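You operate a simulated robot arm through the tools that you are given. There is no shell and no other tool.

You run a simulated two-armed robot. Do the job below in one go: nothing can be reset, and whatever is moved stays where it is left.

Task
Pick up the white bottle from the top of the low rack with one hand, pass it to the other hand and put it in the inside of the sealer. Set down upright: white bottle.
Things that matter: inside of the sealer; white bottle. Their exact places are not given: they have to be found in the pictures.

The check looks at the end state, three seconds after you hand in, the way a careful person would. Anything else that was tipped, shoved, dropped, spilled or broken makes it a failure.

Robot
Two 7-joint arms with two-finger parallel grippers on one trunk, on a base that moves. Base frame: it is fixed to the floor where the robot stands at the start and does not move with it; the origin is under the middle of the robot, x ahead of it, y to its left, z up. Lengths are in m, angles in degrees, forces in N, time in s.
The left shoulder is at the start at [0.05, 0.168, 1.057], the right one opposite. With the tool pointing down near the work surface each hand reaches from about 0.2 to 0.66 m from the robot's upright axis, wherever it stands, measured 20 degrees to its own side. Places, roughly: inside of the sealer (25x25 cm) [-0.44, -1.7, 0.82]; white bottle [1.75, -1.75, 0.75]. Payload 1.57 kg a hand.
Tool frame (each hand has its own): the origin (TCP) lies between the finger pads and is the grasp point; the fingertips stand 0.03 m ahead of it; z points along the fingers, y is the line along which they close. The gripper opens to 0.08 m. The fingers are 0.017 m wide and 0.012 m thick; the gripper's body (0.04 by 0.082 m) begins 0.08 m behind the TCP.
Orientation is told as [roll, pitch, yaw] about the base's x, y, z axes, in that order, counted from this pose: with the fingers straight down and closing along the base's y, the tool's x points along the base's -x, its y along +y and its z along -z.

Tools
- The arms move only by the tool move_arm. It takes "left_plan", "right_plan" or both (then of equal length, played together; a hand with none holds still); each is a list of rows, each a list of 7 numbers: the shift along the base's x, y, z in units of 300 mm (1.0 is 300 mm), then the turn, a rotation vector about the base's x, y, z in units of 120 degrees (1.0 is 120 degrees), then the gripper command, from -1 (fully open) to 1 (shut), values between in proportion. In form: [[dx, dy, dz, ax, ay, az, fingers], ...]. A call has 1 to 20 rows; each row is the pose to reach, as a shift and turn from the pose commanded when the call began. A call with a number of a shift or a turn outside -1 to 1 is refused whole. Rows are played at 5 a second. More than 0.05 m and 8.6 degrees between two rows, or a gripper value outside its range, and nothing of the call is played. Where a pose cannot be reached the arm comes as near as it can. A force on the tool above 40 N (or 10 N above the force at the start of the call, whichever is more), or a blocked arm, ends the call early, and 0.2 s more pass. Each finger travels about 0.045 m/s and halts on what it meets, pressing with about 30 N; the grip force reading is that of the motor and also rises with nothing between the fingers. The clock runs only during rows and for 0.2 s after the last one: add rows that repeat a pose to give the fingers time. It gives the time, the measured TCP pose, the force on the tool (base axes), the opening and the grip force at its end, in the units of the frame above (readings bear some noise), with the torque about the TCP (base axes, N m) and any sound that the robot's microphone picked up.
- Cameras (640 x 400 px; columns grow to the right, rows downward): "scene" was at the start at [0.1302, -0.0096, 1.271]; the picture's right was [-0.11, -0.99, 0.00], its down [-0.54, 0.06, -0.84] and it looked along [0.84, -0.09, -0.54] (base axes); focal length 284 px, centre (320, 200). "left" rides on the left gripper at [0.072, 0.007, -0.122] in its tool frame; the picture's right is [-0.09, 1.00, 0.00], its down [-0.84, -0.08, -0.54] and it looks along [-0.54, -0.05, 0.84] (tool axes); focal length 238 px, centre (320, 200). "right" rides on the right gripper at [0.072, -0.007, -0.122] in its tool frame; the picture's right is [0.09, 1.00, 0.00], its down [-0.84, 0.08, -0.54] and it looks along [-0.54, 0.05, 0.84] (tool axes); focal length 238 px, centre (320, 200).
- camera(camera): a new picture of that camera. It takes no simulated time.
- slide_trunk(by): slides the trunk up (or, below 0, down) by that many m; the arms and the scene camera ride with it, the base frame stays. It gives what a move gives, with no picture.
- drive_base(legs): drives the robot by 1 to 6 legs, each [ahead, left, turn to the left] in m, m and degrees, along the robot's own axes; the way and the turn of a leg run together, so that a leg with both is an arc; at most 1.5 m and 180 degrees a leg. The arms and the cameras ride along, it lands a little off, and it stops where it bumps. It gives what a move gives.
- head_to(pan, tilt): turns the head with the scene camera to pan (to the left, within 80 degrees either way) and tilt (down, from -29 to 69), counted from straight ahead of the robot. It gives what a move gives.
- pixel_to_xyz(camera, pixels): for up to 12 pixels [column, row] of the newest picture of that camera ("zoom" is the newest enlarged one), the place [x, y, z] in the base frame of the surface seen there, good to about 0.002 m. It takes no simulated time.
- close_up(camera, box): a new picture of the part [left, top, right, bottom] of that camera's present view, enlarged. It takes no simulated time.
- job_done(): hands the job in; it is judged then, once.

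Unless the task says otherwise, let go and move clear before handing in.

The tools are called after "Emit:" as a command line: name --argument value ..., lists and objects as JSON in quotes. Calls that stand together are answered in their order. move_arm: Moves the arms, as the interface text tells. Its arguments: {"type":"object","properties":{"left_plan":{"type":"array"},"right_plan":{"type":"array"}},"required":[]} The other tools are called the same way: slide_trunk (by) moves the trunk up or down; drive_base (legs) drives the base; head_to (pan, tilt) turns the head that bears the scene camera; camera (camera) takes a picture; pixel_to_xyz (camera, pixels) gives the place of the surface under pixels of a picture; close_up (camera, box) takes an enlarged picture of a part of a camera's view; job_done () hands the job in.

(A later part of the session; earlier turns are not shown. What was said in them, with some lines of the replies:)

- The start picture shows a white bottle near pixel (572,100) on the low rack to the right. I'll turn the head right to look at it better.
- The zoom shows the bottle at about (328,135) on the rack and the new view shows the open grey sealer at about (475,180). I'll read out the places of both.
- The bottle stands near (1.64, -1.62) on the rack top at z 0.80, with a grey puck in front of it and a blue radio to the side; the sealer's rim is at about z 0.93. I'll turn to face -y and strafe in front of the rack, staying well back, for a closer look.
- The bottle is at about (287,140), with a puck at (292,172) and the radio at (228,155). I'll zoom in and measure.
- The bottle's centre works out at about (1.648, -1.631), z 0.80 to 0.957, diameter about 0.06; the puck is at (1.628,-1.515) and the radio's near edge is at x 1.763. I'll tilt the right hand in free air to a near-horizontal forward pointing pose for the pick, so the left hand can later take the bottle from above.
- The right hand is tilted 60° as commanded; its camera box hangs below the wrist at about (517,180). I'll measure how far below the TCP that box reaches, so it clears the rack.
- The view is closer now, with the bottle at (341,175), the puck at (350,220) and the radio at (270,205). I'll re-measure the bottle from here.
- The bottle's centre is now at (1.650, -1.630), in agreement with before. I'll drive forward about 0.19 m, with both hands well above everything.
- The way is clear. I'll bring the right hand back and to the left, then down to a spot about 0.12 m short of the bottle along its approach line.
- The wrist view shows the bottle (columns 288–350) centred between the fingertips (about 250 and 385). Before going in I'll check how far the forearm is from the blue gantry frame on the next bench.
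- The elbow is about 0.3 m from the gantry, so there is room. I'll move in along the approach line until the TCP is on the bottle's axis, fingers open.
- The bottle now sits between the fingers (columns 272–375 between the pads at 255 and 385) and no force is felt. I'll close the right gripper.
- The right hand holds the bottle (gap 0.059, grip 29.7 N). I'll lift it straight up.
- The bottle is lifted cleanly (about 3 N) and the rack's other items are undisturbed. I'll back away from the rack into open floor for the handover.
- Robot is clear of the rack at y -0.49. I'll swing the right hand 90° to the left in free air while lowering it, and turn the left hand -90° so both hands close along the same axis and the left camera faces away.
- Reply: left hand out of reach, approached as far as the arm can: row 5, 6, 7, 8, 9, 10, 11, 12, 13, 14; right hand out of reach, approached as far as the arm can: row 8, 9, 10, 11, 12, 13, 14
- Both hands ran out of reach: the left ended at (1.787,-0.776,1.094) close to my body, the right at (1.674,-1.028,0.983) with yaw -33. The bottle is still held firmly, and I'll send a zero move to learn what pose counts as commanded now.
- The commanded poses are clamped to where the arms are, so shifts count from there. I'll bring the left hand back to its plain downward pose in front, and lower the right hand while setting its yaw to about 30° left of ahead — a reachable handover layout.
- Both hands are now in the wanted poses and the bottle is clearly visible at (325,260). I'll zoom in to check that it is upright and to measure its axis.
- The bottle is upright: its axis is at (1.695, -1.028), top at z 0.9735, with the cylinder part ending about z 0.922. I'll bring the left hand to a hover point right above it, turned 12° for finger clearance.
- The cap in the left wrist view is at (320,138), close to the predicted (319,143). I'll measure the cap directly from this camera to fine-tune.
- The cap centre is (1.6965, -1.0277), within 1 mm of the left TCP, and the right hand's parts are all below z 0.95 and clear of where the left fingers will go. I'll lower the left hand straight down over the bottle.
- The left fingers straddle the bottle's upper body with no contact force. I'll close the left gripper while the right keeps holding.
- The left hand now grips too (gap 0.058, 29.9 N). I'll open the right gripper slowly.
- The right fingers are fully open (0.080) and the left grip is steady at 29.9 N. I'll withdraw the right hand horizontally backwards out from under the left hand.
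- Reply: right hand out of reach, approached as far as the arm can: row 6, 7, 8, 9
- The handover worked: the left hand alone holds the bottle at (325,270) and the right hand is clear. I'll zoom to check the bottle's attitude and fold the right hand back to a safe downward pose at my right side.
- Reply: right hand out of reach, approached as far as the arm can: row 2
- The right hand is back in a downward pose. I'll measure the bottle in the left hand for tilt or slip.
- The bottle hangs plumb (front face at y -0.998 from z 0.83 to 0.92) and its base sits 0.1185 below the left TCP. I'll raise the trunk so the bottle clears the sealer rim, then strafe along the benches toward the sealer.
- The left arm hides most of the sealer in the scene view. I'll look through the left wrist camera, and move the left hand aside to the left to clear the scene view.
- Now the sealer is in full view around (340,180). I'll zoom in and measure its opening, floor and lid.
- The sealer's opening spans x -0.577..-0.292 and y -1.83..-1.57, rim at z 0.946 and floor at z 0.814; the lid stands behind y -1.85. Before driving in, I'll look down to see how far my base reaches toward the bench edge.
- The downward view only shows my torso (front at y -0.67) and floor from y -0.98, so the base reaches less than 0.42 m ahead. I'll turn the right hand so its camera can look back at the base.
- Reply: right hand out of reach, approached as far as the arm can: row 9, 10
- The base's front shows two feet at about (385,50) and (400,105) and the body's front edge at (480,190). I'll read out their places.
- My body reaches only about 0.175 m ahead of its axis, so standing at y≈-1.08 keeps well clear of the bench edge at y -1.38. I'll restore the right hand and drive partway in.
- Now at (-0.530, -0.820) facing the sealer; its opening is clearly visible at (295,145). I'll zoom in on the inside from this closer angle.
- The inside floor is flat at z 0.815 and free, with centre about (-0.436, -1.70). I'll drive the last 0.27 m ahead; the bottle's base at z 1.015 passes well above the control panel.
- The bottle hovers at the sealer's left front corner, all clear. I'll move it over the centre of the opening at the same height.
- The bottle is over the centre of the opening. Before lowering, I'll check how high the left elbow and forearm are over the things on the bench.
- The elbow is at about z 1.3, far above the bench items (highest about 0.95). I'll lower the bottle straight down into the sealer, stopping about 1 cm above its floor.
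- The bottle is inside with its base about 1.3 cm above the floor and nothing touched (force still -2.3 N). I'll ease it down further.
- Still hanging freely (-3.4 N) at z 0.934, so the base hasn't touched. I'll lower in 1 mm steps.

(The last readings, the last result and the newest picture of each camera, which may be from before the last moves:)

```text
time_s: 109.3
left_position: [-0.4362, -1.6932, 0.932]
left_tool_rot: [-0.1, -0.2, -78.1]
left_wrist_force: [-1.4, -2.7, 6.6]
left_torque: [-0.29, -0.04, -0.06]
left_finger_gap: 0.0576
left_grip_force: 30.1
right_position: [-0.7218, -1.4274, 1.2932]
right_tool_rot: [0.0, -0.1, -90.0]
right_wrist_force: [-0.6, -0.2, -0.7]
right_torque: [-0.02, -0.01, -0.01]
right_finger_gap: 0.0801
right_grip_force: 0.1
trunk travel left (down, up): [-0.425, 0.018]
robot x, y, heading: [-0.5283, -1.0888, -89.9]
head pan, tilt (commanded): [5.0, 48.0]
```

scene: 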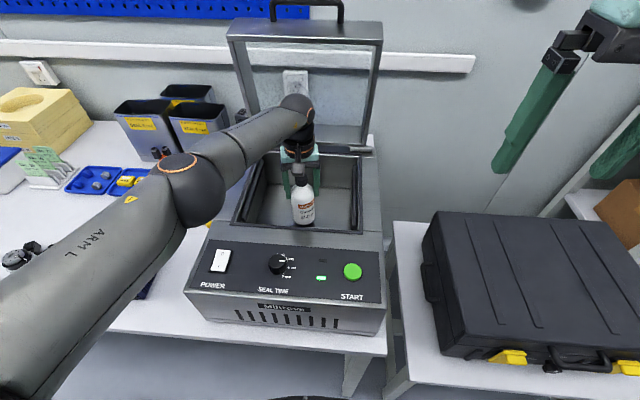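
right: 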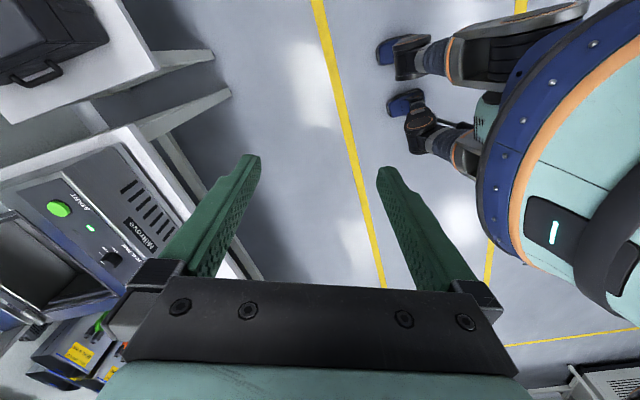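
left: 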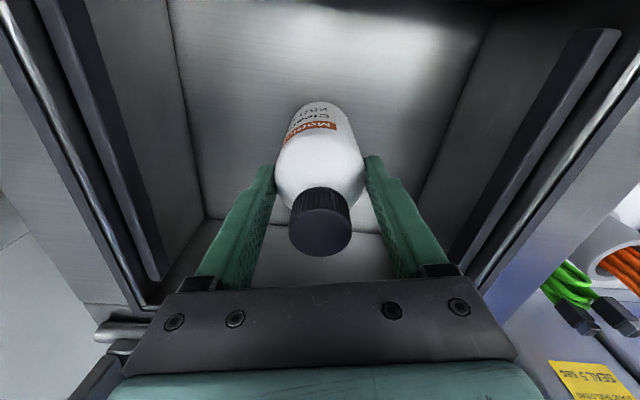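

The force turned to +6.6 N upward, so the base now rests on the sealer's floor. I'll relieve 1 mm and open the left gripper gently.

Emit:
move_arm --left_plan '[[0, 0, 0.002, 0, 0, 0, 1], [0, 0, 0.003, 0, 0, 0, 0.4], [0, 0, 0.003, 0, 0, 0, 0.2], [0, 0, 0.003, 0, 0, 0, -0.2], [0, 0, 0.003, 0, 0, 0, -0.6], [0, 0, 0.003, 0, 0, 0, -1], [0, 0, 0.003, 0, 0, 0, -1], [0, 0, 0.003, 0, 0, 0, -1]]'

Emit:
camera --camera "left"

Emit:
close_up --camera "scene" --box '[250, 130, 370, 240]'

```text
time_s: 111.1
left_position: [-0.4356, -1.6919, 0.9326]
left_tool_rot: [0.0, 0.0, -78.2]
left_wrist_force: [-0.1, -0.4, 0.9]
left_torque: [0.0, -0.03, 0.01]
left_finger_gap: 0.08
left_grip_force: 0.2
right_position: [-0.7214, -1.4282, 1.2929]
right_tool_rot: [0.0, -0.1, -90.0]
right_wrist_force: [-0.1, 0.2, 0.2]
right_torque: [0.01, 0.0, 0.0]
right_finger_gap: 0.0801
right_grip_force: 0.1
trunk travel left (down, up): [-0.425, 0.018]
robot x, y, heading: [-0.5292, -1.0922, -90.0]
head pan, tilt (commanded): [5.0, 48.0]
```

```text
taken
```

left: 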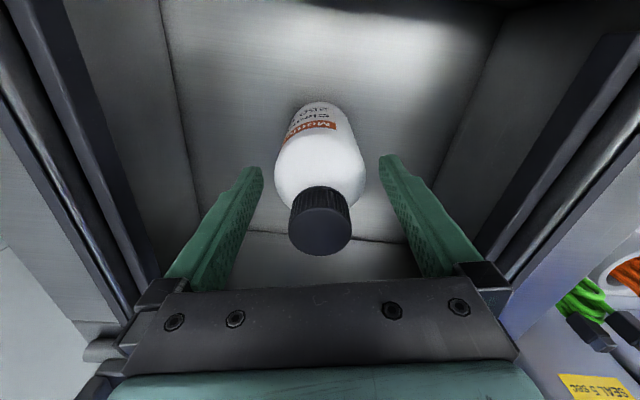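

```text
3.64 times, centred on (310, 185) of scene
```

zoom: 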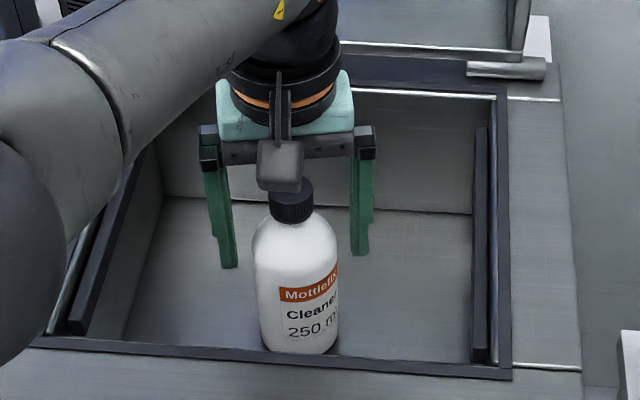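

The bottle stands on its own between the open fingers with even gaps on both sides. I'll lift the left hand straight up and clear.

Emit:
move_arm --left_plan '[[0, 0, 0.03, 0, 0, 0, -1], [0, 0, 0.08, 0, 0, 0, -1], [0, 0, 0.15, 0, 0, 0, -1], [0, 0, 0.22, 0, 0, 0, -1], [0, 0, 0.29, 0, 0, 0, -1], [0, 0, 0.36, 0, 0, 0, -1], [0, 0, 0.43, 0, 0, 0, -1], [0, 0, 0.5, 0, 0, 0, -1], [0, 0, 0.57, 0, 0, 0, -1], [0, 0, 0.64, 0, 0, 0, -1], [0, 0, 0.64, 0, 0, 0, -1]]'

Emit:
camera --camera "scene"

Emit:
camera --camera "left"

```text
time_s: 113.5
left_position: [-0.4379, -1.693, 1.1225]
left_tool_rot: [0.1, 0.0, -78.1]
left_wrist_force: [-0.2, -0.3, 0.1]
left_torque: [-0.02, -0.03, 0.0]
left_finger_gap: 0.0801
left_grip_force: 0.1
right_position: [-0.7211, -1.4282, 1.2929]
right_tool_rot: [0.0, 0.0, -90.0]
right_wrist_force: [-0.2, 0.0, 0.4]
right_torque: [-0.01, -0.01, 0.0]
right_finger_gap: 0.0799
right_grip_force: 0.1
trunk travel left (down, up): [-0.425, 0.018]
robot x, y, heading: [-0.5282, -1.0893, -90.4]
head pan, tilt (commanded): [5.0, 48.0]
```

```text
taken
```

scene: 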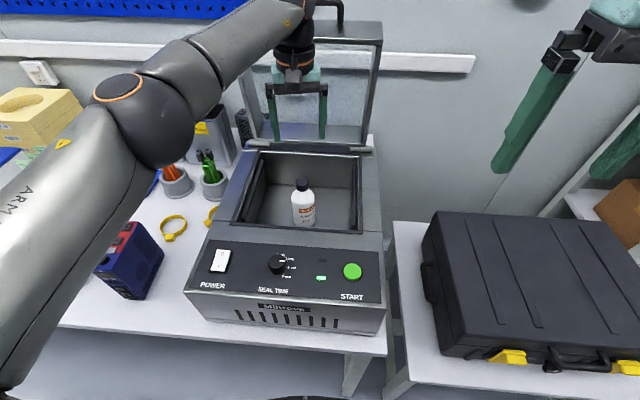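

```text
taken
```

left: 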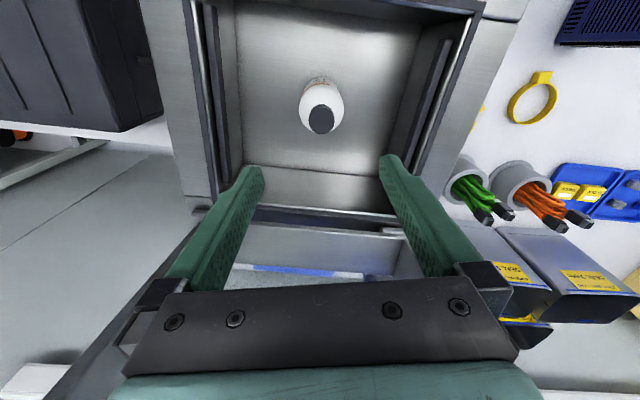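

The bottle stands upright inside the sealer at (303,205), and the left hand is well above it. I'll back the robot away so both hands are clear of the bench, then check once more.

Emit:
drive_base --legs '[[-0.5, 0, 0]]'

Emit:
head_to --pan 5 --tilt 38

Emit:
camera --camera "scene"

```text
time_s: 116.4
left_position: [-0.4409, -1.2033, 1.1218]
left_tool_rot: [0.0, 0.0, -78.8]
left_wrist_force: [-0.2, -0.4, -0.6]
left_torque: [0.01, -0.04, 0.0]
left_finger_gap: 0.08
left_grip_force: 0.1
right_position: [-0.7224, -0.9352, 1.2921]
right_tool_rot: [0.1, 0.0, -90.8]
right_wrist_force: [-0.5, -0.2, 0.7]
right_torque: [-0.01, -0.01, 0.04]
right_finger_gap: 0.0801
right_grip_force: 0.0
trunk travel left (down, up): [-0.425, 0.018]
robot x, y, heading: [-0.5254, -0.5997, -90.6]
head pan, tilt (commanded): [5.0, 48.0]
```

```text
time_s: 117.1
left_position: [-0.4409, -1.2035, 1.1219]
left_tool_rot: [0.1, -0.1, -78.8]
left_wrist_force: [-0.2, -0.8, -1.0]
left_torque: [0.01, 0.0, 0.01]
left_finger_gap: 0.0797
left_grip_force: 0.1
right_position: [-0.7216, -0.9344, 1.291]
right_tool_rot: [0.0, 0.0, -90.7]
right_wrist_force: [-0.5, -0.1, 0.3]
right_torque: [-0.01, 0.03, 0.0]
right_finger_gap: 0.08
right_grip_force: 0.1
trunk travel left (down, up): [-0.425, 0.018]
robot x, y, heading: [-0.5252, -0.5977, -90.8]
head pan, tilt (commanded): [5.0, 38.0]
```

```text
taken
```

scene: 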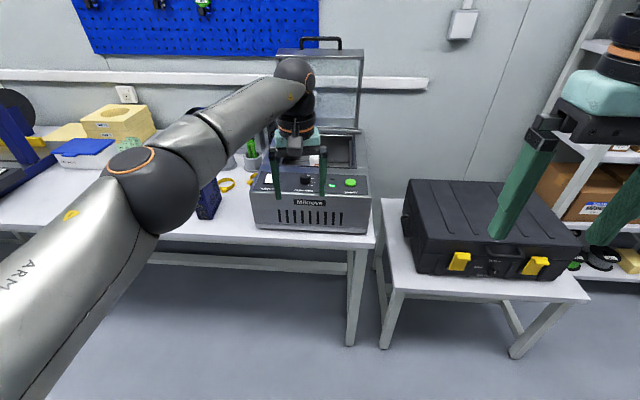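

The left hand blocks the view of the bottle at about (315,160). I'll swing it to the left in free air and zoom in for the last check.

Emit:
move_arm --left_plan '[[0.1, 0.04, 0, 0, 0, 0, -1], [0.2, 0.08, 0, 0, 0, 0, -1], [0.3, 0.12, 0, 0, 0, 0, -1], [0.4, 0.16, 0, 0, 0, 0, -1], [0.5, 0.2, 0, 0, 0, 0, -1], [0.6, 0.24, 0, 0, 0, 0, -1], [0.7, 0.28, 0, 0, 0, 0, -1], [0.7, 0.28, 0, 0, 0, 0, -1]]'

Emit:
camera --camera "scene"

Emit:
close_up --camera "scene" --box '[240, 90, 400, 240]'

```text
time_s: 118.9
left_position: [-0.2322, -1.1218, 1.1204]
left_tool_rot: [0.0, 0.0, -78.8]
left_wrist_force: [-0.1, 0.9, 0.1]
left_torque: [-0.02, -0.02, -0.05]
left_finger_gap: 0.0799
left_grip_force: 0.1
right_position: [-0.7217, -0.9361, 1.2919]
right_tool_rot: [0.1, 0.0, -90.7]
right_wrist_force: [0.4, -0.3, -0.3]
right_torque: [0.01, -0.01, 0.0]
right_finger_gap: 0.0797
right_grip_force: 0.1
trunk travel left (down, up): [-0.425, 0.018]
robot x, y, heading: [-0.5253, -0.5982, -90.8]
head pan, tilt (commanded): [5.0, 38.0]
```

```text
taken
```

scene: 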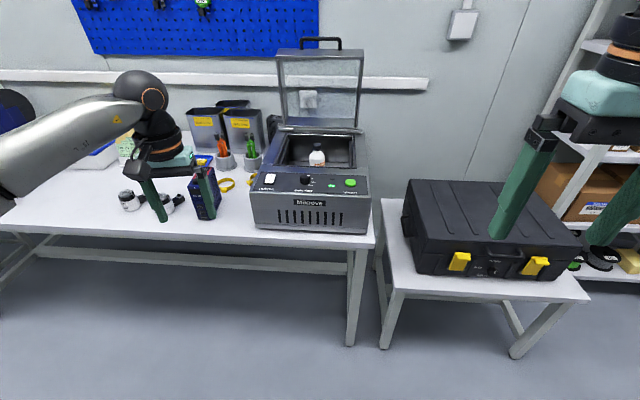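

```text
2.67 times, centred on (320, 165) of scene
```

zoom: 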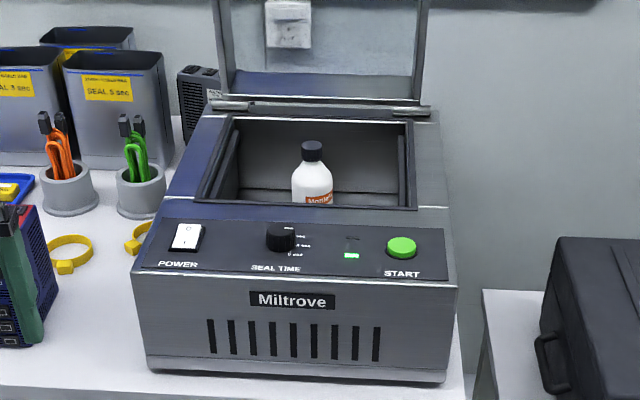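

The zoom shows the bottle upright inside the sealer at (312,175), nothing else moved, and both hands are empty and clear. I'm handing the job in.

Emit:
job_done

```text
The job is handed in.
```

The white bottle is now standing upright inside the sealer, near the middle of its floor. I handed the job in after a last look at it.

The right hand picked the bottle off the low rack and passed it to the left hand in open space. The left hand then lowered it in until it rested on the sealer's floor and let go. Both hands are open and clear of the bench.

In the pictures, nothing else on the rack or the sealer bench looked moved. The rack was last in view just after the handover, the sealer bench right before I handed in.
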